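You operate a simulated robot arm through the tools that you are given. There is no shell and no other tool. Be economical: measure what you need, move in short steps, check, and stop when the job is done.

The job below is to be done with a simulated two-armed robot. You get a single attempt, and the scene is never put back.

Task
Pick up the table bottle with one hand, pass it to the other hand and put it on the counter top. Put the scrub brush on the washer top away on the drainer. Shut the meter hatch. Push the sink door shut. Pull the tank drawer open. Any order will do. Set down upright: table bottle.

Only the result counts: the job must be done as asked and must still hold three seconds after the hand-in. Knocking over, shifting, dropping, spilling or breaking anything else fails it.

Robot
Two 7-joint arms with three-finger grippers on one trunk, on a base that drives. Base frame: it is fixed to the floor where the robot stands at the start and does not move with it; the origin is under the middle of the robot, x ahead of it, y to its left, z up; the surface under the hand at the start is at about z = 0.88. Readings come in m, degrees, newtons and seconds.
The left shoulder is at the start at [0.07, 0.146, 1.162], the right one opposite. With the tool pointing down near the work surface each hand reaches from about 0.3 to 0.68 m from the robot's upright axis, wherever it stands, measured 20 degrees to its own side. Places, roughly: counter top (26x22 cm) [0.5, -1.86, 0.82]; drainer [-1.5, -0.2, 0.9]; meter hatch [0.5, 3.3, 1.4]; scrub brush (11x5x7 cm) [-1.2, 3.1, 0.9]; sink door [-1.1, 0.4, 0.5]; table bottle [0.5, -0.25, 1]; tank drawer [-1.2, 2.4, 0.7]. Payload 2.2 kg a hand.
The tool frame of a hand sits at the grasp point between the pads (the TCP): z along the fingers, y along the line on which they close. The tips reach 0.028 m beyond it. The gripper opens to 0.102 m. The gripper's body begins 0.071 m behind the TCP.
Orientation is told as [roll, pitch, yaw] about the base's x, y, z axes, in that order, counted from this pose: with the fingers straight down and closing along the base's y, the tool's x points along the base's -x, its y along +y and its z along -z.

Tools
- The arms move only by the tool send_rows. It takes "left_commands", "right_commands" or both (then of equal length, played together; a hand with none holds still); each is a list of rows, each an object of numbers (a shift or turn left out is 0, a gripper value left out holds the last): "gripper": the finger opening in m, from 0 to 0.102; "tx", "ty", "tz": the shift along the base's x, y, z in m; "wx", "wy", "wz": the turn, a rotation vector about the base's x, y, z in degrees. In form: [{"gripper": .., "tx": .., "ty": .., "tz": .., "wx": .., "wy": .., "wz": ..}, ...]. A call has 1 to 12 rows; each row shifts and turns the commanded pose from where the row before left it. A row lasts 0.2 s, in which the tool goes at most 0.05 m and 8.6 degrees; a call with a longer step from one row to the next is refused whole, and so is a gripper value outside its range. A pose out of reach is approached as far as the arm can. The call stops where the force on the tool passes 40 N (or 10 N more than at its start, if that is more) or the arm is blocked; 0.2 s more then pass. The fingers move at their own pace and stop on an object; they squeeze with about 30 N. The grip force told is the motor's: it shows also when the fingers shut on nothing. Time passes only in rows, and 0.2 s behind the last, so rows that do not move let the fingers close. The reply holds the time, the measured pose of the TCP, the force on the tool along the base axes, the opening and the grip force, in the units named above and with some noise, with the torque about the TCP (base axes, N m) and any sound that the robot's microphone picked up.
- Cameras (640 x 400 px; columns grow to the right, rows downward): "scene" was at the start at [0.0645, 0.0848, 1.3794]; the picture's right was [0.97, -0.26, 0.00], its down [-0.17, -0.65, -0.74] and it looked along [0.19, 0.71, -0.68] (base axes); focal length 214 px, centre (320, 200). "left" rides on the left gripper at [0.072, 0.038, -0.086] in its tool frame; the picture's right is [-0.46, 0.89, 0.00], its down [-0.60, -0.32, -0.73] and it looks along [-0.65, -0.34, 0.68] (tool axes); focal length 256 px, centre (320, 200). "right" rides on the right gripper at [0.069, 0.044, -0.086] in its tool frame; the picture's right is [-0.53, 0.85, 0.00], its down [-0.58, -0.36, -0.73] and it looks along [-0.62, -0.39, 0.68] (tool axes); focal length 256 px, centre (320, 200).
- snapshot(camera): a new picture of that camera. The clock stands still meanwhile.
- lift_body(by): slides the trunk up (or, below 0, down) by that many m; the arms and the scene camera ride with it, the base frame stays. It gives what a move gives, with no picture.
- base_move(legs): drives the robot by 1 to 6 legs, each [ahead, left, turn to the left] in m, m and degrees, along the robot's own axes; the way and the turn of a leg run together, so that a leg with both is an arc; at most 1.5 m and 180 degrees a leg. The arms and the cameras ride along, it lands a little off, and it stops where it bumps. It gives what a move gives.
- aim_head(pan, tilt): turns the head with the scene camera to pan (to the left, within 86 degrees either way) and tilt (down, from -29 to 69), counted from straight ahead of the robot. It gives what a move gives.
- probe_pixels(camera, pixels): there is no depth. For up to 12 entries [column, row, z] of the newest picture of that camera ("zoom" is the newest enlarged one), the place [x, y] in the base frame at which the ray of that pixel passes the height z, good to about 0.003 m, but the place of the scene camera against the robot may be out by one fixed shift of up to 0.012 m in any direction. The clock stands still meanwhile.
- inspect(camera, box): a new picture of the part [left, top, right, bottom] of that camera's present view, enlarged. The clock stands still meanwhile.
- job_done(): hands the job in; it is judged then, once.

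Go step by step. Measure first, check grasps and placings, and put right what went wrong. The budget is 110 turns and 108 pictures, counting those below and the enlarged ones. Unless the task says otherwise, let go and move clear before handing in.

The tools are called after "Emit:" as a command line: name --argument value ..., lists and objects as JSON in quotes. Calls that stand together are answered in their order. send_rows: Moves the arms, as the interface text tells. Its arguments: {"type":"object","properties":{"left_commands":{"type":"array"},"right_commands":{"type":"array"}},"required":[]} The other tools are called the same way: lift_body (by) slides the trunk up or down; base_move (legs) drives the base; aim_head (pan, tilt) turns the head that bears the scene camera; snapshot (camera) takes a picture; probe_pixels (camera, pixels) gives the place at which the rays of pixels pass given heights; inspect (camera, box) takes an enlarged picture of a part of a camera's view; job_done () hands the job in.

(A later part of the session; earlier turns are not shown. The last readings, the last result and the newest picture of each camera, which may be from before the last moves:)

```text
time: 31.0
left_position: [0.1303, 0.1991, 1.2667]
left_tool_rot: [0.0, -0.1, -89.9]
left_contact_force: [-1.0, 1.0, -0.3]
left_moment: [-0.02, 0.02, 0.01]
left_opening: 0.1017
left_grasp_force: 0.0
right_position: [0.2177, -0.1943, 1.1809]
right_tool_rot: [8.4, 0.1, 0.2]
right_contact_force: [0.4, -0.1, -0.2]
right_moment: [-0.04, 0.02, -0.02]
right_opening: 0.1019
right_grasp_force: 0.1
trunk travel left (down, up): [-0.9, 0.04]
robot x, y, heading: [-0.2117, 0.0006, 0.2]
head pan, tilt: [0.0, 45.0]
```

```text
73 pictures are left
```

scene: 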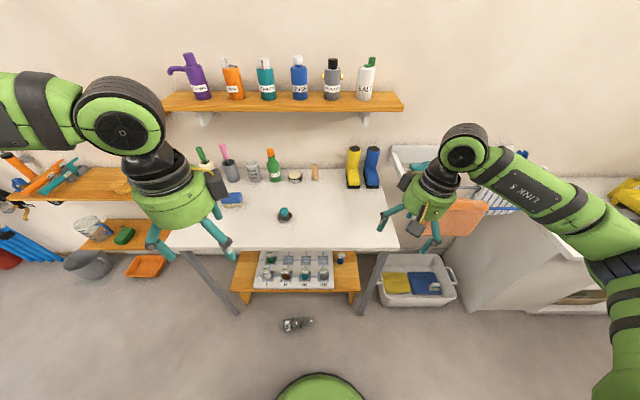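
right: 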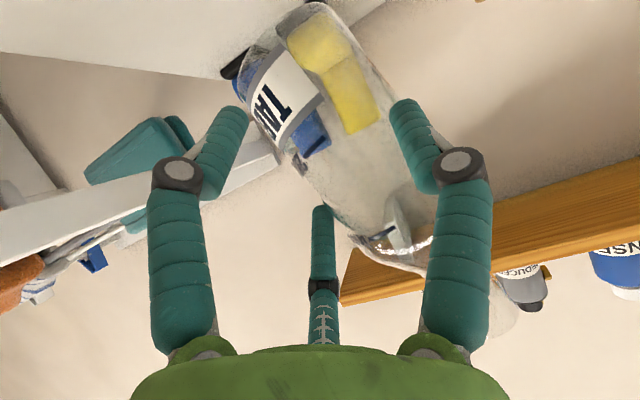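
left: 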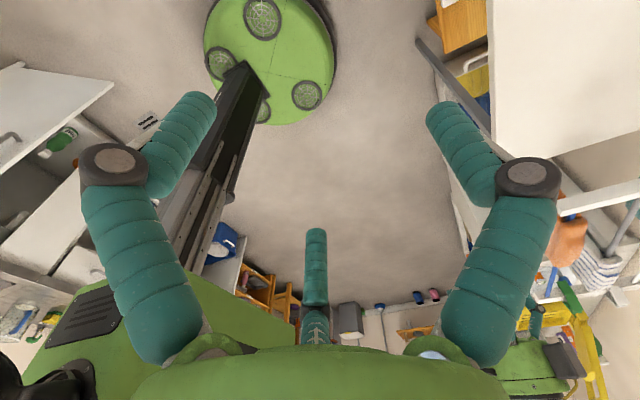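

Each lift is limited to 0.4 m, so I'll lower in steps.

Emit:
lift_body --by -0.4

Emit:
lift_body --by -0.4

Emit:
snapshot --camera "scene"

Emit:
snapshot --camera "left"

```text
time: 34.8
left_position: [0.1313, 0.1977, 0.8681]
left_tool_rot: [0.1, 0.0, -90.0]
left_contact_force: [0.1, -0.8, 0.0]
left_moment: [0.02, 0.03, 0.03]
left_opening: 0.1021
left_grasp_force: 0.0
right_position: [0.2172, -0.1954, 0.7835]
right_tool_rot: [8.7, 0.0, 0.3]
right_contact_force: [-1.3, -0.2, -0.4]
right_moment: [-0.01, -0.02, 0.04]
right_opening: 0.1018
right_grasp_force: 0.1
trunk travel left (down, up): [-0.5, 0.44]
robot x, y, heading: [-0.2177, -0.0023, 0.2]
head pan, tilt: [0.0, 45.0]
```

```text
time: 38.6
left_position: [0.1298, 0.1978, 0.4671]
left_tool_rot: [0.1, 0.0, -89.9]
left_contact_force: [-0.4, 0.5, -0.1]
left_moment: [-0.01, 0.01, -0.01]
left_opening: 0.102
left_grasp_force: 0.1
right_position: [0.2177, -0.1949, 0.3812]
right_tool_rot: [8.7, 0.0, 0.2]
right_contact_force: [0.8, -0.8, -0.2]
right_moment: [-0.01, -0.01, -0.01]
right_opening: 0.1019
right_grasp_force: 0.0
trunk travel left (down, up): [-0.1, 0.84]
robot x, y, heading: [-0.2134, -0.001, -0.1]
head pan, tilt: [0.0, 45.0]
```

```text
72 pictures are left
```

scene: 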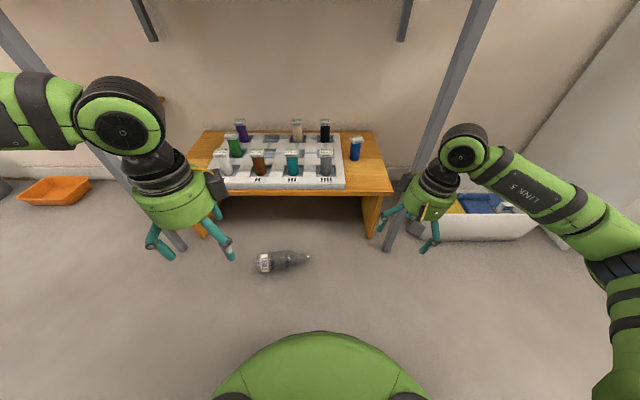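

```text
71 pictures are left
```

left: 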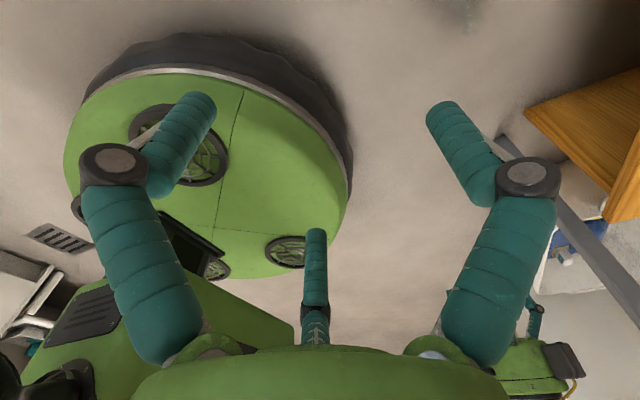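

The bottle is now clear at scene (283,262). I'll measure it precisely.

Emit:
inspect --camera "scene" --box '[240, 235, 330, 290]'

```text
7.11 times, centred on (285, 262) of scene
```

zoom: 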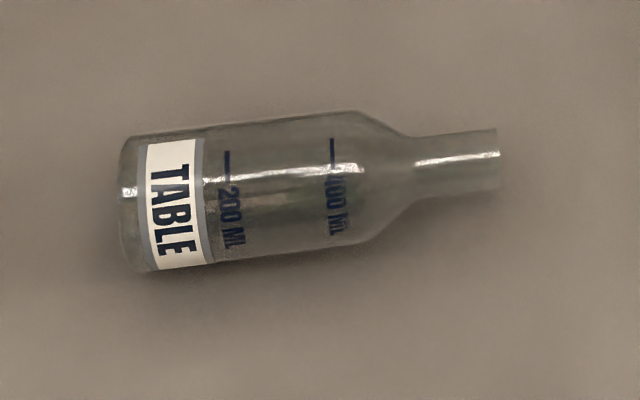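

Emit:
probe_pixels --camera "zoom" --pixels '[[128, 208, 0.038], [240, 192, 0.038], [375, 172, 0.038], [498, 160, 0.038], [232, 128, 0.038], [250, 258, 0.038], [445, 135, 0.038], [452, 197, 0.038]]'

```text
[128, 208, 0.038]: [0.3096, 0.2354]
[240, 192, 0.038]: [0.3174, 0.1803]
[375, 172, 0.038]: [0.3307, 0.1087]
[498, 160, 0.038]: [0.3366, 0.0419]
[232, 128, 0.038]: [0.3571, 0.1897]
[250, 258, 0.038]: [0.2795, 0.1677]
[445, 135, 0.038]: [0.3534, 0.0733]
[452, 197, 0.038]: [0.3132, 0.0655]
```

The body is about 0.078 m across with its axis turned 8° from y. I'll bring the left hand over it and check with the left camera.

Emit:
send_rows --left_commands '[{"tx": 0.0, "tz": -0.03, "wz": 4}, {"tx": 0.02, "ty": -0.004, "tz": -0.03, "wz": 4}, {"tx": 0.03, "ty": -0.004, "tz": -0.03}, {"tx": 0.03, "ty": -0.004, "tz": -0.03}, {"tx": 0.03, "ty": -0.004, "tz": -0.03}, {"tx": 0.03, "ty": -0.004, "tz": -0.03}, {"tx": 0.03, "ty": -0.004, "tz": -0.03}, {"tx": 0.02, "ty": -0.006, "tz": -0.02}, {}]'

Emit:
snapshot --camera "left"

Emit:
snapshot --camera "scene"

```text
time: 40.6
left_position: [0.274, 0.2082, 0.2759]
left_tool_rot: [0.2, 0.0, -81.9]
left_contact_force: [0.0, 0.0, 0.4]
left_moment: [-0.03, 0.03, -0.05]
left_opening: 0.1018
left_grasp_force: 0.0
left hand out of reach, approached as far as the arm can: row 6, 7, 8
right_position: [0.2167, -0.1947, 0.3823]
right_tool_rot: [8.7, 0.1, 0.2]
right_contact_force: [0.6, 0.3, -0.1]
right_moment: [0.01, -0.03, -0.02]
right_opening: 0.102
right_grasp_force: 0.0
trunk travel left (down, up): [-0.1, 0.84]
robot x, y, heading: [-0.2157, -0.0007, 0.2]
head pan, tilt: [0.0, 45.0]
```

```text
69 pictures are left
```

left: 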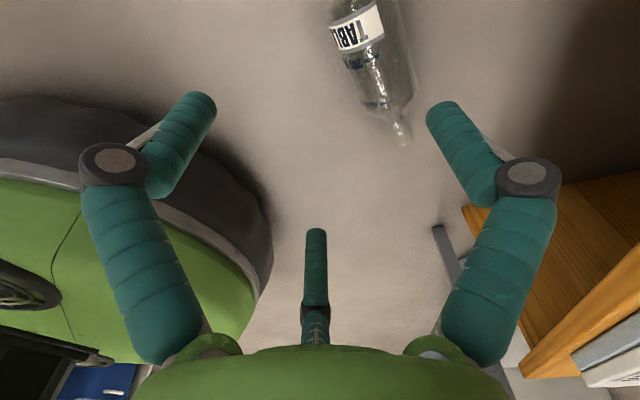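

```text
68 pictures are left
```

scene: 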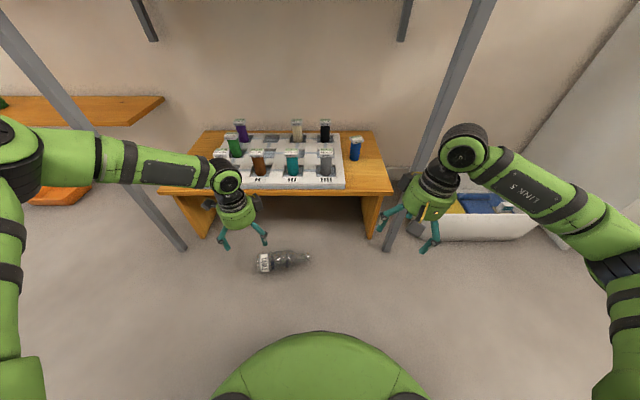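

The arm stops about 0.05 m short. I'll check the bottle in the left view, then drive forward a little.

Emit:
probe_pixels --camera "left" --pixels '[[355, 30, 0.04], [370, 75, 0.04], [388, 105, 0.04], [404, 138, 0.04]]'

Emit:
base_move --legs '[[0.09, 0, 0]]'

Emit:
snapshot --camera "left"

```text
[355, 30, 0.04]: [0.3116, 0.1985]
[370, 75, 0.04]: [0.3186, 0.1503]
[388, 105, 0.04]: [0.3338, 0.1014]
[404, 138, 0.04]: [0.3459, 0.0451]
```

```text
time: 41.7
left_position: [0.3648, 0.2078, 0.2756]
left_tool_rot: [0.2, 0.0, -81.9]
left_contact_force: [-5.9, 0.5, 2.1]
left_moment: [-0.01, -0.3, 0.15]
left_opening: 0.0991
left_grasp_force: 0.1
right_position: [0.307, -0.1964, 0.3812]
right_tool_rot: [8.7, 0.0, 0.2]
right_contact_force: [0.3, 0.8, -0.5]
right_moment: [-0.02, 0.0, -0.01]
right_opening: 0.1018
right_grasp_force: 0.0
trunk travel left (down, up): [-0.1, 0.84]
robot x, y, heading: [-0.126, -0.0023, -0.0]
head pan, tilt: [0.0, 45.0]
```

```text
67 pictures are left
```

left: 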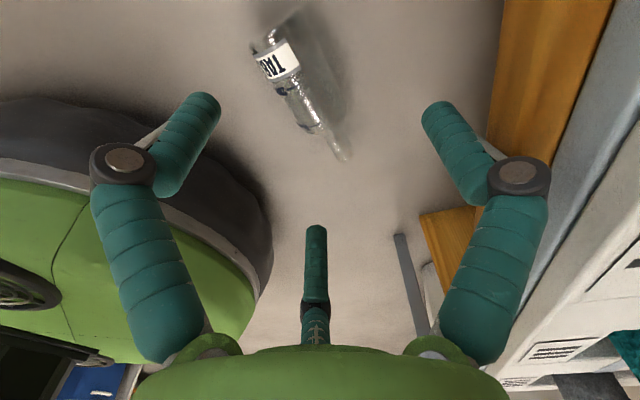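

The left hand reads -5.9 N, so a finger is touching the low shelf. I'll back it off and check the shelf.

Emit:
send_rows --left_commands '[{"tx": -0.04, "ty": -0.02}, {"tx": -0.01, "ty": -0.015}, {}]'

Emit:
snapshot --camera "scene"

Emit:
snapshot --camera "left"

```text
time: 42.5
left_position: [0.3135, 0.1741, 0.2745]
left_tool_rot: [0.1, -0.2, -81.9]
left_contact_force: [-0.7, 0.6, 0.0]
left_moment: [0.01, -0.06, -0.01]
left_opening: 0.1021
left_grasp_force: 0.1
right_position: [0.3074, -0.1951, 0.3816]
right_tool_rot: [8.8, 0.0, 0.1]
right_contact_force: [-0.2, 0.1, 0.7]
right_moment: [-0.02, -0.04, 0.01]
right_opening: 0.102
right_grasp_force: 0.1
trunk travel left (down, up): [-0.1, 0.84]
robot x, y, heading: [-0.1217, 0.0, 0.1]
head pan, tilt: [0.0, 45.0]
```

```text
66 pictures are left
```

scene: 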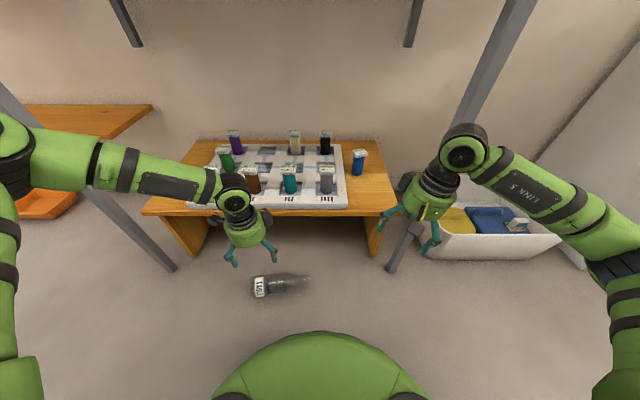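

```text
65 pictures are left
```

left: 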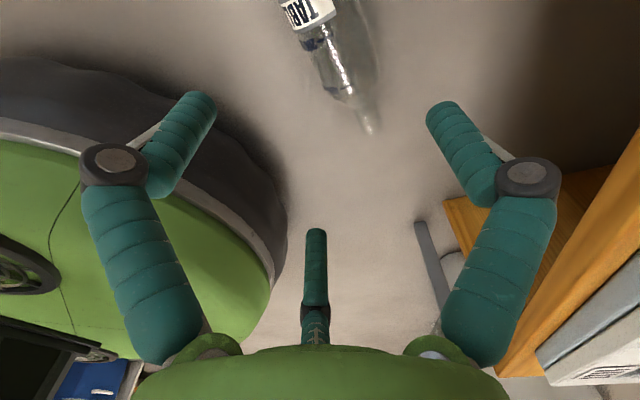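

Nothing on the shelf moved and all jars stand. I'll re-measure the bottle from the left camera here.

Emit:
probe_pixels --camera "left" --pixels '[[309, 12, 0.04], [325, 50, 0.04], [350, 92, 0.04], [371, 128, 0.04], [290, 15, 0.03], [338, 10, 0.03]]'

Emit:
inspect --camera "left" --box '[250, 0, 410, 140]'

```text
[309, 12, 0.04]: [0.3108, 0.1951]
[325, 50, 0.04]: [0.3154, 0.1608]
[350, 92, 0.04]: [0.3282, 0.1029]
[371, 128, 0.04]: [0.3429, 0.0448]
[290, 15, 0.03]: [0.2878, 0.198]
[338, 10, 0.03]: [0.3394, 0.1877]
```

```text
2.86 times, centred on (330, 70) of left
```

zoom: 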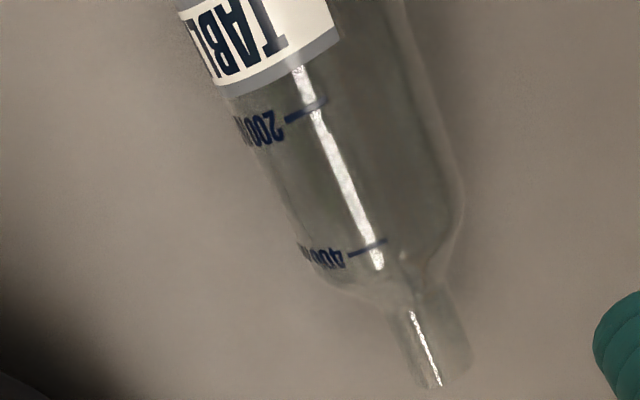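

Emit:
probe_pixels --camera "left" --pixels '[[333, 34, 0.039], [346.5, 70, 0.039], [368, 120, 0.039], [296.7, 34, 0.039], [368, 34, 0.039], [314, 70, 0.039], [379, 70, 0.039]]'

```text
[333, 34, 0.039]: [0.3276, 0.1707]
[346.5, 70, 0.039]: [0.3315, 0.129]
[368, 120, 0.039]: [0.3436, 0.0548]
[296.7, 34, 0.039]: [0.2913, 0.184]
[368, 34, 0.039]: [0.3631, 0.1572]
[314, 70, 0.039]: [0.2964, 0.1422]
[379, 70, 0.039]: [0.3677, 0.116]
```

The axis passes (0.328, 0.165). I'll descend to z≈0.11 above the body, then verify before going around it.

Emit:
send_rows --left_commands '[{"tx": 0.0155, "ty": -0.009, "tz": -0.025}, {"tz": -0.035}, {"tz": -0.035}, {"tz": -0.035}, {"tz": -0.025}, {}]'

Emit:
snapshot --camera "left"

Emit:
inspect --camera "scene" --box '[180, 200, 340, 310]'

```text
time: 43.9
left_position: [0.2844, 0.226, 0.2063]
left_tool_rot: [0.1, -0.1, -81.9]
left_contact_force: [0.6, -0.2, -0.4]
left_moment: [-0.01, 0.0, -0.03]
left_opening: 0.1017
left_grasp_force: 0.0
left hand out of reach, approached as far as the arm can: row 1, 2, 3, 4, 5
right_position: [0.3069, -0.1957, 0.3809]
right_tool_rot: [8.8, 0.0, 0.2]
right_contact_force: [-0.8, 0.3, 0.1]
right_moment: [0.0, -0.02, 0.01]
right_opening: 0.1021
right_grasp_force: 0.1
trunk travel left (down, up): [-0.1, 0.84]
robot x, y, heading: [-0.1237, 0.0009, 0.1]
head pan, tilt: [0.0, 45.0]
```

```text
63 pictures are left
```

left: 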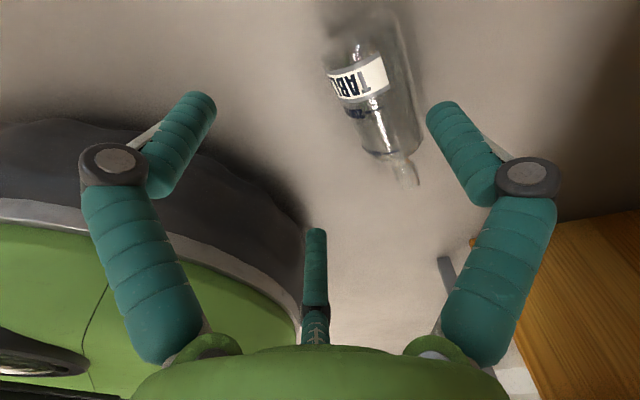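

```text
3.64 times, centred on (260, 255) of scene
```

zoom: 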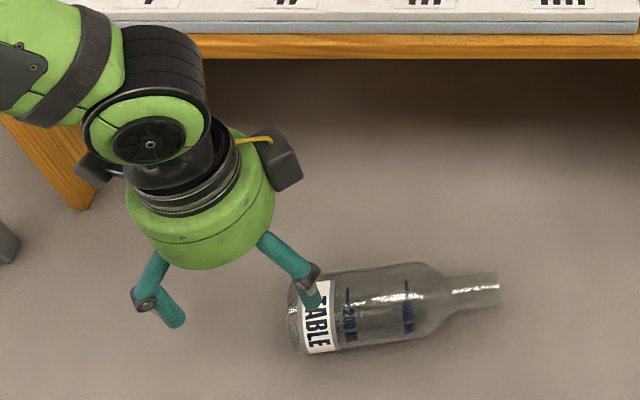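

The arm is near a wrist limit with the tool vertical. I'll lower the trunk the last bit and tilt the left tool 30° so it points toward -y, in line with the forearm, while keeping the closing line across the bottle.

Emit:
lift_body --by -0.09

Emit:
send_rows --left_commands '[{"tz": 0.03, "ty": 0.01, "wx": -7.5}, {"tz": 0.03, "ty": 0.01, "wx": -7.5}, {"tx": 0.015, "wx": -7.5}, {"tx": 0.015, "ty": -0.015, "wx": -7.5}, {"tx": 0.015, "ty": -0.03}, {}]'

Emit:
snapshot --camera "left"

Emit:
snapshot --camera "scene"

```text
time: 45.2
left_position: [0.2841, 0.2258, 0.117]
left_tool_rot: [0.2, -0.1, -81.8]
left_contact_force: [-0.2, 0.0, 0.1]
left_moment: [-0.03, -0.01, -0.01]
left_opening: 0.1021
left_grasp_force: 0.1
right_position: [0.3078, -0.1952, 0.2921]
right_tool_rot: [8.7, 0.0, 0.2]
right_contact_force: [-0.5, -0.2, -0.4]
right_moment: [0.04, 0.03, 0.03]
right_opening: 0.1018
right_grasp_force: 0.1
trunk travel left (down, up): [-0.01, 0.93]
robot x, y, heading: [-0.1258, -0.0018, -0.1]
head pan, tilt: [0.0, 45.0]
```

```text
time: 46.6
left_position: [0.3287, 0.2011, 0.1745]
left_tool_rot: [-4.5, -29.8, -80.7]
left_contact_force: [0.4, 0.1, 0.5]
left_moment: [-0.02, -0.01, 0.01]
left_opening: 0.102
left_grasp_force: 0.1
right_position: [0.3067, -0.1949, 0.2924]
right_tool_rot: [8.8, 0.0, 0.3]
right_contact_force: [-0.3, 0.0, -0.4]
right_moment: [0.01, 0.05, -0.01]
right_opening: 0.1018
right_grasp_force: 0.1
trunk travel left (down, up): [-0.01, 0.93]
robot x, y, heading: [-0.1247, 0.0003, 0.3]
head pan, tilt: [0.0, 45.0]
```

```text
61 pictures are left
```

left: 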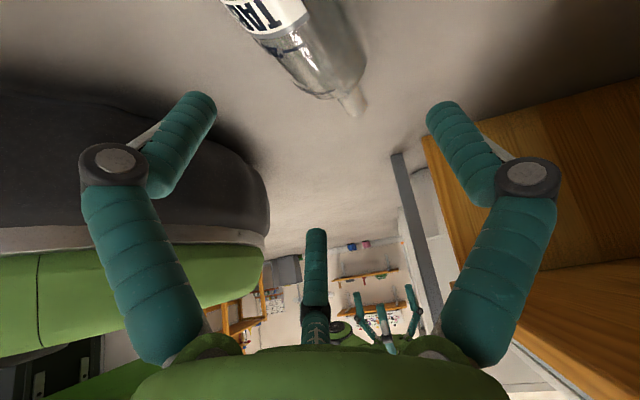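

```text
60 pictures are left
```

scene: 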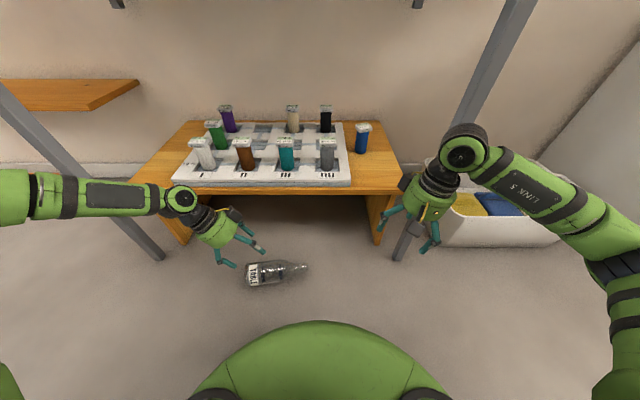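

With the tilt the left hand reached (0.3287, 0.201, 0.1745). I'll descend toward the body along the approach, stopping at z≈0.08 to check.

Emit:
send_rows --left_commands '[{"ty": -0.01, "tz": -0.025}, {"ty": -0.01, "tz": -0.025}, {"ty": -0.008, "tz": -0.025}, {"ty": -0.004, "tz": -0.02}, {}]'

Emit:
snapshot --camera "left"

Emit:
inspect --camera "scene" --box '[180, 200, 340, 310]'

```text
time: 47.8
left_position: [0.3058, 0.1766, 0.133]
left_tool_rot: [-4.5, -29.7, -80.7]
left_contact_force: [-0.4, 0.3, 0.2]
left_moment: [0.04, 0.0, 0.01]
left_opening: 0.102
left_grasp_force: 0.0
left hand out of reach, approached as far as the arm can: row 2, 3, 4
right_position: [0.308, -0.1955, 0.2913]
right_tool_rot: [8.7, 0.0, 0.2]
right_contact_force: [-0.6, 1.0, 0.2]
right_moment: [0.0, -0.03, 0.02]
right_opening: 0.1022
right_grasp_force: 0.1
trunk travel left (down, up): [-0.01, 0.93]
robot x, y, heading: [-0.1252, -0.0034, 0.1]
head pan, tilt: [0.0, 45.0]
```

```text
59 pictures are left
```

left: 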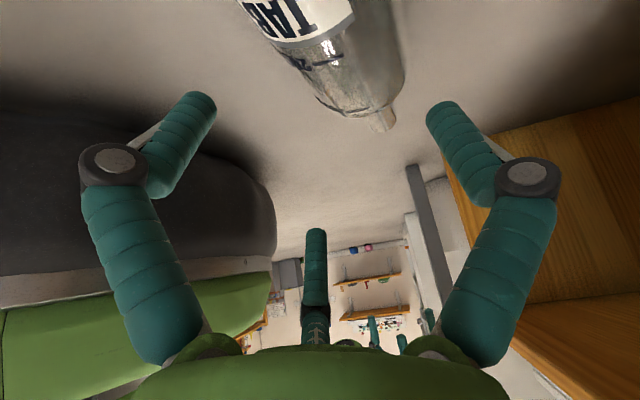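

```text
3.64 times, centred on (260, 255) of scene
```

zoom: 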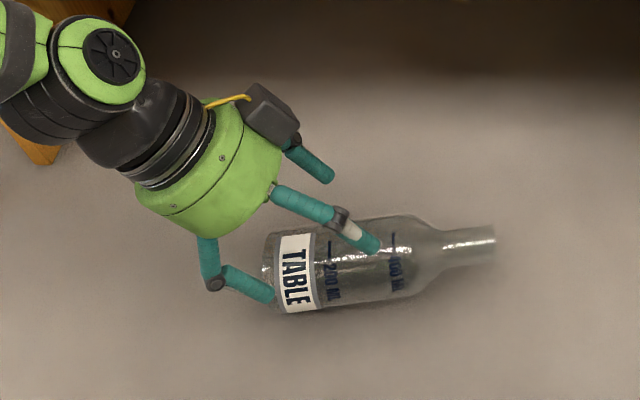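

The limit is reach forward and down. I'll check how much room the base has before the bottle.

Emit:
probe_pixels --camera "left" --pixels '[[277, 225, 0.05], [277, 225, 0.15], [200, 130, 0.02], [240, 150, 0.02]]'

Emit:
snapshot --camera "right"

```text
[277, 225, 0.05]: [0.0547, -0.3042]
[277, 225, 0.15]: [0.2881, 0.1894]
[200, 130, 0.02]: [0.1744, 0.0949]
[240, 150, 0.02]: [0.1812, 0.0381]
```

```text
57 pictures are left
```

right: 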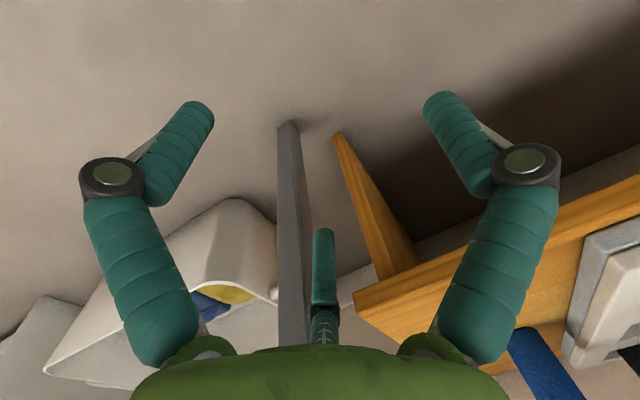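

The base front is at x≈0.18, so there is a little room. I'll retract both hands slightly, then shift the base forward 0.06 and right 0.09 so the bottle sits nearer the left side.

Emit:
send_rows --left_commands '[{"tz": 0.03, "tx": -0.01, "ty": 0.015}, {"tz": 0.03, "tx": -0.015, "ty": 0.02}, {"tz": 0.02, "tx": -0.02, "ty": 0.025}, {}]' --right_commands '[{"tx": -0.03, "tz": 0.02}, {"tx": -0.035, "tz": 0.02, "wx": -4}, {"tx": -0.035, "tz": 0.02, "wx": -4.5}, {}]'

Emit:
base_move --legs '[[0.06, -0.09, 0]]'

Emit:
snapshot --camera "left"

```text
time: 48.8
left_position: [0.2617, 0.2369, 0.213]
left_tool_rot: [-4.4, -29.8, -80.6]
left_contact_force: [-0.1, 0.3, 0.0]
left_moment: [-0.01, 0.02, -0.01]
left_opening: 0.1023
left_grasp_force: 0.1
right_position: [0.2088, -0.1943, 0.3527]
right_tool_rot: [0.0, 0.1, 0.1]
right_contact_force: [-0.9, -0.4, 0.1]
right_moment: [-0.02, -0.02, -0.03]
right_opening: 0.1019
right_grasp_force: 0.0
trunk travel left (down, up): [-0.01, 0.93]
robot x, y, heading: [-0.1272, -0.0023, 0.1]
head pan, tilt: [0.0, 45.0]
```

```text
time: 50.0
left_position: [0.3224, 0.1473, 0.2137]
left_tool_rot: [-4.5, -29.8, -80.7]
left_contact_force: [0.1, 0.1, 0.6]
left_moment: [-0.04, 0.03, -0.01]
left_opening: 0.1019
left_grasp_force: 0.1
right_position: [0.2683, -0.2832, 0.353]
right_tool_rot: [0.2, 0.0, 0.2]
right_contact_force: [-0.4, 0.9, -0.4]
right_moment: [-0.04, -0.02, -0.01]
right_opening: 0.1019
right_grasp_force: 0.1
trunk travel left (down, up): [-0.01, 0.93]
robot x, y, heading: [-0.0626, -0.0903, -0.2]
head pan, tilt: [0.0, 45.0]
```

```text
56 pictures are left
```

left: 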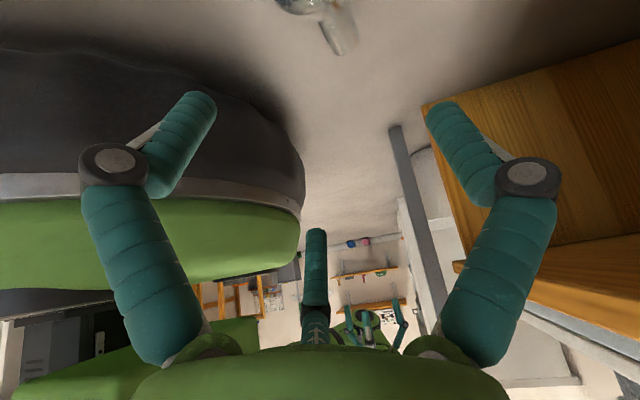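

I'll approach along the tilted direction to z≈0.083.

Emit:
send_rows --left_commands '[{"ty": 0.03, "tz": -0.02, "tx": 0.003}, {"ty": 0.03, "tz": -0.03, "tx": 0.003}, {"tz": -0.03}, {"ty": -0.012, "tz": -0.025}, {"ty": -0.012, "tz": -0.025}, {}]'

Emit:
snapshot --camera "left"

Emit:
snapshot --camera "scene"

```text
time: 51.4
left_position: [0.3218, 0.1866, 0.0993]
left_tool_rot: [-4.4, -29.7, -80.7]
left_contact_force: [-0.1, 0.4, -0.4]
left_moment: [-0.03, 0.0, 0.01]
left_opening: 0.1019
left_grasp_force: 0.1
left hand out of reach, approached as far as the arm can: row 5
right_position: [0.2684, -0.2817, 0.3529]
right_tool_rot: [0.3, 0.0, 0.2]
right_contact_force: [-0.9, 0.1, 0.0]
right_moment: [0.0, 0.0, -0.01]
right_opening: 0.1022
right_grasp_force: 0.0
trunk travel left (down, up): [-0.01, 0.93]
robot x, y, heading: [-0.0672, -0.0902, -0.0]
head pan, tilt: [0.0, 45.0]
```

```text
55 pictures are left
```

left: 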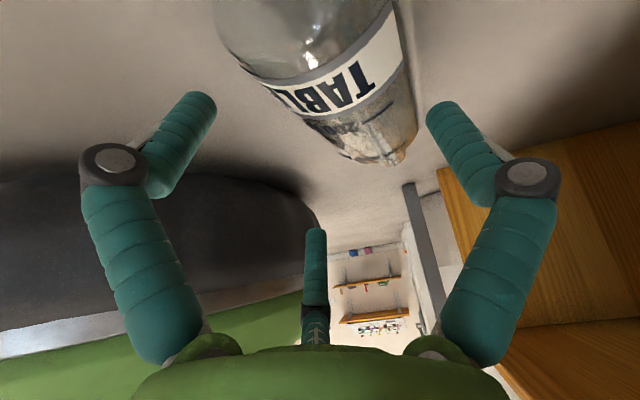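

```text
54 pictures are left
```

scene: 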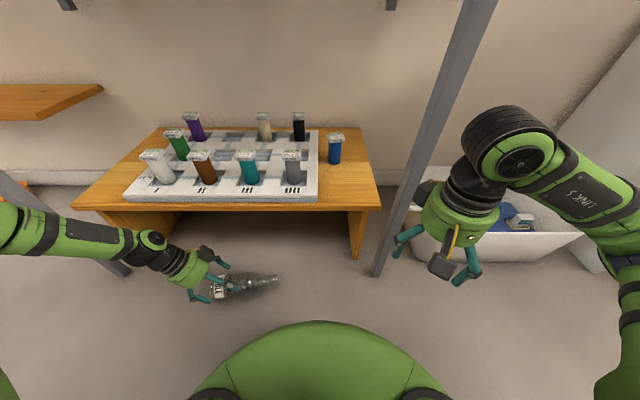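

I'm 0.06 m short in height. I'll raise the hand and shift it left, then move the base another 0.1 m to the right.

Emit:
send_rows --left_commands '[{"tz": 0.04, "ty": 0.015}, {"tz": 0.02, "ty": 0.035}, {"ty": 0.035}, {"ty": 0.02}, {}]'

Emit:
base_move --legs '[[0.01, -0.1, 0]]'

Emit:
send_rows --left_commands '[{"tz": -0.02}, {"tz": -0.02}, {"tz": -0.02}, {}]'

```text
time: 52.6
left_position: [0.3234, 0.2915, 0.1575]
left_tool_rot: [-4.5, -29.8, -80.7]
left_contact_force: [0.3, -0.5, -0.3]
left_moment: [-0.03, -0.01, 0.0]
left_opening: 0.102
left_grasp_force: 0.1
right_position: [0.2685, -0.2806, 0.3527]
right_tool_rot: [0.2, 0.0, 0.3]
right_contact_force: [-0.1, 0.8, 0.4]
right_moment: [0.0, -0.01, 0.0]
right_opening: 0.1022
right_grasp_force: 0.0
trunk travel left (down, up): [-0.01, 0.93]
robot x, y, heading: [-0.0653, -0.0914, 0.2]
head pan, tilt: [0.0, 45.0]
```

```text
time: 53.7
left_position: [0.3339, 0.1913, 0.1579]
left_tool_rot: [-4.4, -29.7, -80.8]
left_contact_force: [0.0, 0.0, -0.4]
left_moment: [-0.01, -0.02, -0.03]
left_opening: 0.1018
left_grasp_force: 0.1
right_position: [0.2784, -0.383, 0.3519]
right_tool_rot: [0.2, 0.0, 0.1]
right_contact_force: [0.1, -0.3, 0.4]
right_moment: [0.01, 0.0, 0.0]
right_opening: 0.1019
right_grasp_force: 0.1
trunk travel left (down, up): [-0.01, 0.93]
robot x, y, heading: [-0.0592, -0.187, -0.0]
head pan, tilt: [0.0, 45.0]
```

```text
time: 54.7
left_position: [0.3305, 0.1912, 0.0975]
left_tool_rot: [-4.4, -29.7, -80.8]
left_contact_force: [-0.5, -0.5, -0.2]
left_moment: [0.02, -0.01, 0.01]
left_opening: 0.1019
left_grasp_force: 0.0
right_position: [0.278, -0.3829, 0.3534]
right_tool_rot: [0.2, 0.1, 0.0]
right_contact_force: [-0.6, -0.1, 0.1]
right_moment: [-0.02, 0.02, -0.03]
right_opening: 0.1022
right_grasp_force: 0.0
trunk travel left (down, up): [-0.01, 0.93]
robot x, y, heading: [-0.0532, -0.1884, 0.2]
head pan, tilt: [0.0, 45.0]
```

There's no limit warning at z 0.0975 now. I'll check alignment with the left camera before going around the body.

Emit:
snapshot --camera "left"

Emit:
probe_pixels --camera "left" --pixels '[[216, 30, 0.039], [405, 30, 0.039], [311, 30, 0.039], [390, 155, 0.039]]'

```text
53 pictures are left
```

left: 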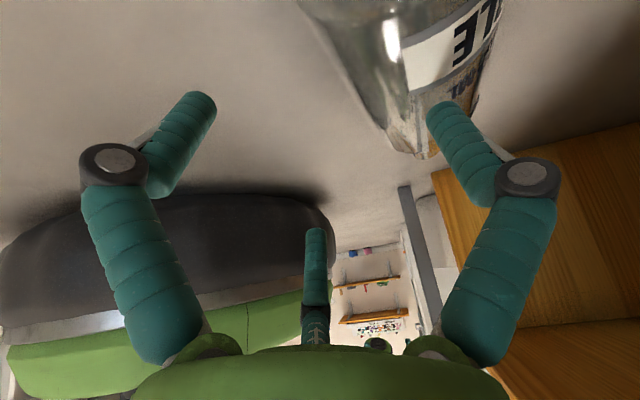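

```text
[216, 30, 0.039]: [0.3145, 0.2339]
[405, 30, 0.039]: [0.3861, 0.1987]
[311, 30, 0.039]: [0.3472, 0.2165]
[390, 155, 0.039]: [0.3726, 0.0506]
```

The label's position shows the bottle has rolled a bit toward +x. I'll re-measure from both cameras.

Emit:
inspect --camera "scene" --box '[120, 210, 320, 330]'

Emit:
probe_pixels --camera "left" --pixels '[[330, 50, 0.039], [485, 50, 0.039], [407, 50, 0.039], [412, 125, 0.039], [425, 155, 0.039]]'

```text
3.20 times, centred on (220, 270) of scene
```

zoom: 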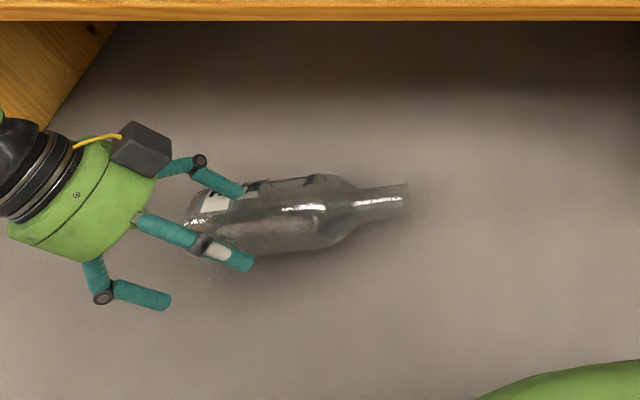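

```text
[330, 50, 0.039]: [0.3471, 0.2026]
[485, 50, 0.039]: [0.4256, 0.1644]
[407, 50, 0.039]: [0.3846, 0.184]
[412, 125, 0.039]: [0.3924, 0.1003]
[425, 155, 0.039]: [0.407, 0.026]
```

The bottle is now at about (0.385, 0.17). I'll find the exact shelf front edge by intersecting with the earlier measurement.

Emit:
probe_pixels --camera "scene" --pixels '[[240, 206, 0.2], [240, 206, 0.25], [240, 206, 0.3], [240, 211, 0.2], [240, 211, 0.25], [360, 258, 0.0], [125, 262, 0.0], [75, 207, 0.25]]'

Emit:
inspect --camera "scene" --box '[60, 160, 400, 330]'

```text
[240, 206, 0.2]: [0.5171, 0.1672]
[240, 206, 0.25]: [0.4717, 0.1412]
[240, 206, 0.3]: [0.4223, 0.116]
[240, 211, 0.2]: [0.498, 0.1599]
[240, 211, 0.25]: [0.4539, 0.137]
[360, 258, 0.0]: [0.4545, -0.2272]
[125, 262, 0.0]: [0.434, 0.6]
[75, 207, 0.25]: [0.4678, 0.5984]
```

```text
1.88 times, centred on (230, 245) of scene
```

zoom: 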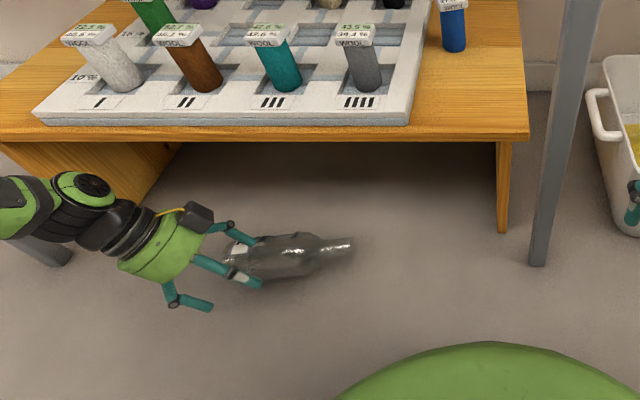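

The shelf front is at x≈0.45, so there is just enough room. I'll raise slightly, shift +x, and verify alignment again.

Emit:
send_rows --left_commands '[{"tz": 0.025}, {"tx": 0.02}, {"tx": 0.02}, {"tx": 0.012}, {}]'

Emit:
snapshot --camera "left"

Emit:
inspect --camera "scene" --box '[60, 180, 300, 330]'

```text
time: 55.9
left_position: [0.3787, 0.1895, 0.1309]
left_tool_rot: [-4.4, -29.7, -80.8]
left_contact_force: [0.0, 0.6, 0.1]
left_moment: [0.0, -0.03, 0.0]
left_opening: 0.1021
left_grasp_force: 0.1
left hand out of reach, approached as far as the arm can: row 3, 4
right_position: [0.2784, -0.3825, 0.3535]
right_tool_rot: [0.2, 0.0, 0.2]
right_contact_force: [0.3, 0.0, 0.4]
right_moment: [0.0, 0.02, -0.02]
right_opening: 0.1019
right_grasp_force: 0.1
trunk travel left (down, up): [-0.01, 0.93]
robot x, y, heading: [-0.0543, -0.1866, -0.1]
head pan, tilt: [0.0, 45.0]
```

```text
50 pictures are left
```

left: 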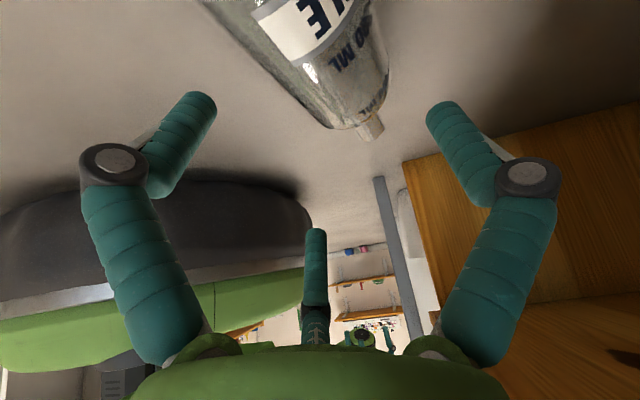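

```text
2.67 times, centred on (180, 255) of scene
```

zoom: 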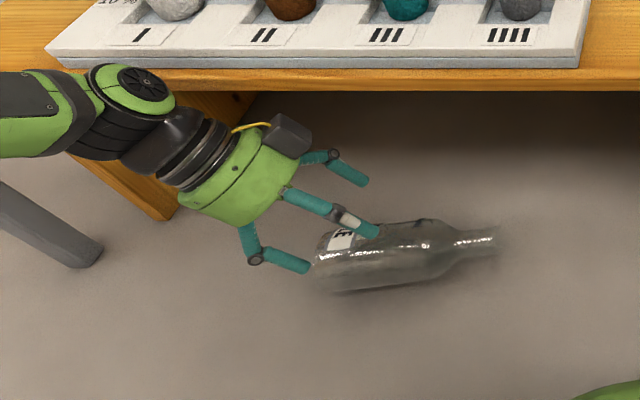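

Emit:
probe_pixels --camera "left" --pixels '[[250, 40, 0.039], [385, 40, 0.039], [290, 80, 0.039], [388, 80, 0.039], [370, 125, 0.039], [318, 40, 0.039]]'

Emit:
probe_pixels --camera "scene" --pixels '[[183, 279, 0.039], [225, 272, 0.039], [244, 270, 0.039], [213, 263, 0.039], [216, 285, 0.039]]'

```text
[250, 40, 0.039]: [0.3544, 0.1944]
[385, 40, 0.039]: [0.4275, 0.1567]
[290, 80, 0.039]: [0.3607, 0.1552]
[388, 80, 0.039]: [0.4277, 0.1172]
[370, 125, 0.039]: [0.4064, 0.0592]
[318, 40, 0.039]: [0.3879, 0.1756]
```

```text
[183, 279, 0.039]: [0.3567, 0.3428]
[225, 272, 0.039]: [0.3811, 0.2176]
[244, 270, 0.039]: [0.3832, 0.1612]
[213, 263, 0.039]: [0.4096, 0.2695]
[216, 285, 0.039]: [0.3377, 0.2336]
```

The two cameras disagree in y, so I'll check the scene camera against the known hand position.

Emit:
inspect --camera "scene" --box '[140, 220, 260, 295]'

Emit:
probe_pixels --camera "zoom" --pixels '[[265, 200, 0.107], [90, 240, 0.107], [230, 95, 0.107], [220, 280, 0.039], [420, 250, 0.039], [570, 210, 0.039], [560, 205, 0.039]]'

```text
5.33 times, centred on (200, 258) of scene
```

zoom: 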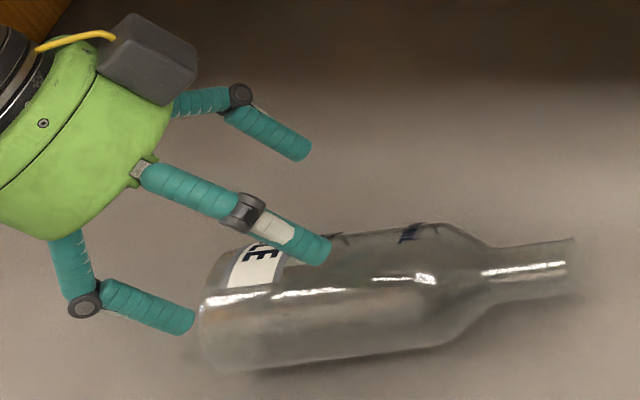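

```text
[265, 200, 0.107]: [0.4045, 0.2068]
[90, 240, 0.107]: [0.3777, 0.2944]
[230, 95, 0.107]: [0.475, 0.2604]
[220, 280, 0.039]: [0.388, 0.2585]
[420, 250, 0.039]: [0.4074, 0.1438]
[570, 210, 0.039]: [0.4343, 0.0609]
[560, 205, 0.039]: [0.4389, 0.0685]
```

The zoom gives consistent values; the scene pixels had referred to an older picture. I'll probe the bottle axis and fingertips in this zoom.

Emit:
probe_pixels --camera "zoom" --pixels '[[210, 312, 0.039], [330, 298, 0.039], [460, 283, 0.039], [570, 268, 0.039], [325, 255, 0.107], [190, 320, 0.107], [305, 150, 0.107], [340, 362, 0.039], [340, 232, 0.039]]'

```text
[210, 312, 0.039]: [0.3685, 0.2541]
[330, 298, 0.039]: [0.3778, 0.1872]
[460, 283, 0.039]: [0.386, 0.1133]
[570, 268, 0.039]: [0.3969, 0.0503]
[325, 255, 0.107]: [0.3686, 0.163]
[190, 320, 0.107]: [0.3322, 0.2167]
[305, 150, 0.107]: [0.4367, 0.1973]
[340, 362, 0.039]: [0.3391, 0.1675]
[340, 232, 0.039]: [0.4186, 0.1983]
```

The hand's x (0.379) matches the bottle axis (0.375–0.388). I'll descend along the approach.

Emit:
send_rows --left_commands '[{"ty": -0.005, "tz": -0.02}, {"ty": -0.005, "tz": -0.02}, {"ty": -0.005, "tz": -0.02}, {}]'

Emit:
inspect --camera "scene" --box '[140, 220, 260, 295]'

```text
time: 56.9
left_position: [0.3517, 0.1676, 0.1088]
left_tool_rot: [-4.4, -29.7, -80.8]
left_contact_force: [1.3, 0.0, 0.3]
left_moment: [-0.04, -0.03, -0.02]
left_opening: 0.1017
left_grasp_force: 0.0
left hand out of reach, approached as far as the arm can: row 1, 2, 3
right_position: [0.2793, -0.3828, 0.3531]
right_tool_rot: [0.2, 0.0, 0.1]
right_contact_force: [-0.2, 0.2, -1.0]
right_moment: [0.03, 0.04, 0.0]
right_opening: 0.102
right_grasp_force: 0.1
trunk travel left (down, up): [-0.01, 0.93]
robot x, y, heading: [-0.0558, -0.1892, 0.2]
head pan, tilt: [0.0, 45.0]
```

```text
5.33 times, centred on (200, 258) of scene
```

zoom: 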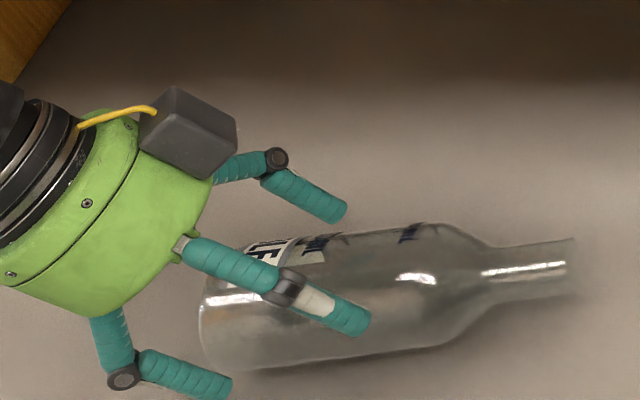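

It's out of reach again, so I'll retract the hands a bit and drive 0.08 m forward, where there is clearance.

Emit:
send_rows --left_commands '[{"tz": 0.03}, {"tx": -0.03, "tz": 0.01, "ty": 0.01}, {"tx": -0.03, "ty": 0.01}, {}]' --right_commands '[{"tx": -0.02}, {"tx": -0.03}, {"tx": -0.03}, {}]'

Emit:
base_move --legs '[[0.08, 0.0, 0]]'

Emit:
snapshot --camera "scene"

```text
time: 57.9
left_position: [0.2935, 0.1873, 0.1481]
left_tool_rot: [-4.4, -29.7, -80.7]
left_contact_force: [0.4, 0.2, 0.0]
left_moment: [0.02, -0.01, 0.0]
left_opening: 0.1018
left_grasp_force: 0.1
right_position: [0.2225, -0.3796, 0.3661]
right_tool_rot: [0.2, 0.0, 0.0]
right_contact_force: [-0.5, 0.0, 0.2]
right_moment: [0.03, 0.0, 0.0]
right_opening: 0.102
right_grasp_force: 0.1
right hand out of reach, approached as far as the arm can: row 3
trunk travel left (down, up): [-0.01, 0.93]
robot x, y, heading: [-0.0578, -0.1879, -0.1]
head pan, tilt: [0.0, 45.0]
```

```text
time: 59.0
left_position: [0.3729, 0.1878, 0.1477]
left_tool_rot: [-4.5, -29.8, -80.7]
left_contact_force: [0.7, 0.0, 0.5]
left_moment: [-0.02, 0.0, -0.03]
left_opening: 0.1021
left_grasp_force: 0.0
right_position: [0.3012, -0.3787, 0.3664]
right_tool_rot: [0.2, 0.1, 0.0]
right_contact_force: [-0.1, 0.2, 0.0]
right_moment: [-0.01, -0.02, 0.06]
right_opening: 0.102
right_grasp_force: 0.0
trunk travel left (down, up): [-0.01, 0.93]
robot x, y, heading: [0.0248, -0.1849, -0.3]
head pan, tilt: [0.0, 45.0]
```

```text
46 pictures are left
```

scene: 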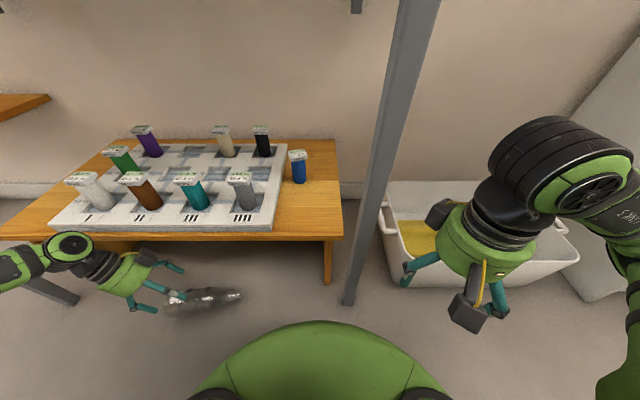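

I'll descend toward (0.380, 0.172, 0.042).

Emit:
send_rows --left_commands '[{"tx": 0.007, "ty": -0.004, "tz": -0.02}, {"ty": -0.004, "tz": -0.02}, {"ty": -0.004, "tz": -0.02}, {"ty": -0.003, "tz": -0.015}, {}]'

Emit:
inspect --camera "scene" --box '[110, 245, 250, 335]'

```text
time: 60.2
left_position: [0.3787, 0.1725, 0.0767]
left_tool_rot: [-4.5, -29.7, -80.9]
left_contact_force: [-0.2, 0.1, 0.1]
left_moment: [0.01, 0.04, -0.03]
left_opening: 0.1021
left_grasp_force: 0.0
left hand out of reach, approached as far as the arm can: row 4
right_position: [0.3023, -0.3797, 0.3651]
right_tool_rot: [0.2, 0.1, 0.1]
right_contact_force: [-0.2, 0.8, -0.1]
right_moment: [0.01, -0.06, 0.0]
right_opening: 0.1018
right_grasp_force: 0.1
trunk travel left (down, up): [-0.01, 0.93]
robot x, y, heading: [0.0235, -0.1869, -0.2]
head pan, tilt: [0.0, 45.0]
```

```text
4.44 times, centred on (180, 290) of scene
```

zoom: 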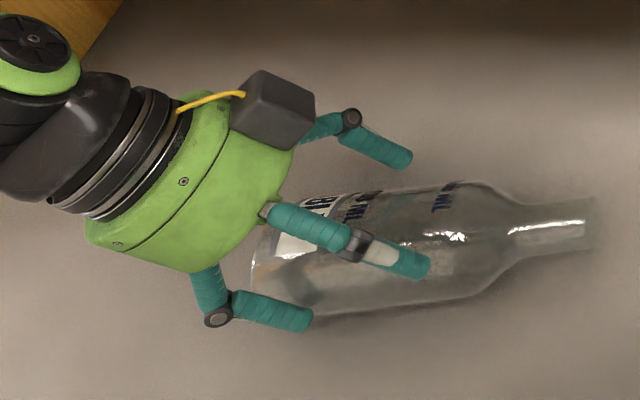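

The bottle is straddled but I'm 0.035 m too high. I'll lift clear, shift the base 0.06 m left and 0.02 m forward to bring the shoulder closer, and lower the trunk the last centimetre.

Emit:
send_rows --left_commands '[{"tz": 0.03}, {"tz": 0.02, "ty": -0.01}, {"ty": -0.03, "tx": -0.01}, {"ty": -0.02, "tx": -0.01}, {}]'

Emit:
base_move --legs '[[0.02, 0.06, 0]]'

Emit:
lift_body --by -0.01

```text
time: 61.4
left_position: [0.3569, 0.1136, 0.1259]
left_tool_rot: [-4.4, -29.9, -80.7]
left_contact_force: [0.1, 0.3, 0.2]
left_moment: [-0.01, -0.04, 0.0]
left_opening: 0.1019
left_grasp_force: 0.1
right_position: [0.3019, -0.3786, 0.3663]
right_tool_rot: [0.2, 0.1, 0.2]
right_contact_force: [-0.2, -0.5, -0.1]
right_moment: [-0.01, 0.01, 0.0]
right_opening: 0.1018
right_grasp_force: 0.1
trunk travel left (down, up): [-0.01, 0.93]
robot x, y, heading: [0.0228, -0.1902, -0.0]
head pan, tilt: [0.0, 45.0]
```

```text
time: 62.4
left_position: [0.3749, 0.172, 0.1264]
left_tool_rot: [-4.5, -29.8, -80.8]
left_contact_force: [0.4, 0.0, -0.2]
left_moment: [0.0, -0.01, 0.03]
left_opening: 0.1021
left_grasp_force: 0.1
right_position: [0.3227, -0.322, 0.3664]
right_tool_rot: [0.2, 0.1, 0.2]
right_contact_force: [-1.1, 0.3, 0.7]
right_moment: [0.0, -0.01, 0.0]
right_opening: 0.102
right_grasp_force: 0.0
trunk travel left (down, up): [-0.01, 0.93]
robot x, y, heading: [0.0444, -0.1285, -0.0]
head pan, tilt: [0.0, 45.0]
```

```text
time: 62.9
left_position: [0.3763, 0.1711, 0.1185]
left_tool_rot: [-4.5, -29.8, -80.7]
left_contact_force: [-0.2, -0.3, 0.0]
left_moment: [-0.03, -0.08, -0.03]
left_opening: 0.1017
left_grasp_force: 0.0
right_position: [0.3224, -0.3205, 0.3542]
right_tool_rot: [0.1, 0.1, 0.2]
right_contact_force: [0.8, -0.7, -0.3]
right_moment: [-0.02, -0.01, -0.01]
right_opening: 0.102
right_grasp_force: 0.1
trunk travel left (down, up): [0.0, 0.94]
robot x, y, heading: [0.0438, -0.1301, 0.1]
head pan, tilt: [0.0, 45.0]
```

Emit:
send_rows --left_commands '[{"tx": 0.003, "tz": -0.02}, {"tz": -0.02}, {"tz": -0.02}, {"tz": -0.012}, {}]'

Emit:
inspect --camera "scene" --box '[110, 245, 270, 345]'

```text
time: 64.1
left_position: [0.3743, 0.1746, 0.0623]
left_tool_rot: [-4.4, -29.7, -80.7]
left_contact_force: [-0.2, 0.8, -0.7]
left_moment: [0.01, -0.02, 0.02]
left_opening: 0.1021
left_grasp_force: 0.1
left hand out of reach, approached as far as the arm can: row 3, 4
right_position: [0.3211, -0.32, 0.3556]
right_tool_rot: [0.2, 0.1, 0.2]
right_contact_force: [0.7, 0.3, -0.3]
right_moment: [-0.03, -0.01, 0.0]
right_opening: 0.1022
right_grasp_force: 0.1
trunk travel left (down, up): [0.0, 0.94]
robot x, y, heading: [0.042, -0.1296, 0.3]
head pan, tilt: [0.0, 45.0]
```

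```text
4.00 times, centred on (190, 295) of scene
```

zoom: 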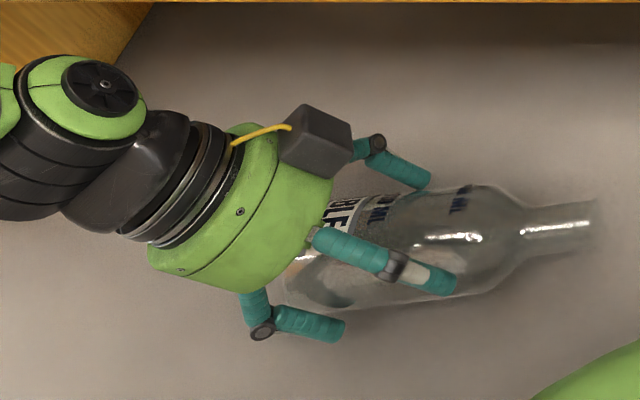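

I'm still 0.02 m short. More tilt moved the limit before, so I'll tilt another 15° about the closing line and descend.

Emit:
send_rows --left_commands '[{"wx": -7.5, "tz": 0.005, "tx": 0.002}, {"wx": -7.5, "tx": 0.002}, {"tz": -0.012}, {"tz": -0.012}, {}]'

Emit:
snapshot --camera "left"

```text
time: 65.3
left_position: [0.3534, 0.1795, 0.0861]
left_tool_rot: [-7.9, -44.5, -78.6]
left_contact_force: [0.0, 0.1, 0.1]
left_moment: [0.02, -0.01, 0.01]
left_opening: 0.102
left_grasp_force: 0.0
left hand out of reach, approached as far as the arm can: row 1, 2, 3, 4
right_position: [0.3217, -0.3212, 0.3559]
right_tool_rot: [0.2, 0.1, 0.1]
right_contact_force: [-0.5, -0.6, -0.2]
right_moment: [0.05, -0.02, 0.01]
right_opening: 0.1017
right_grasp_force: 0.1
trunk travel left (down, up): [0.0, 0.94]
robot x, y, heading: [0.0414, -0.1303, -0.1]
head pan, tilt: [0.0, 45.0]
```

```text
43 pictures are left
```

left: 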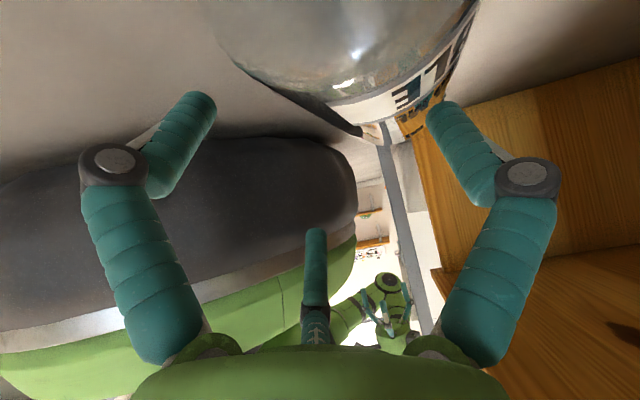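

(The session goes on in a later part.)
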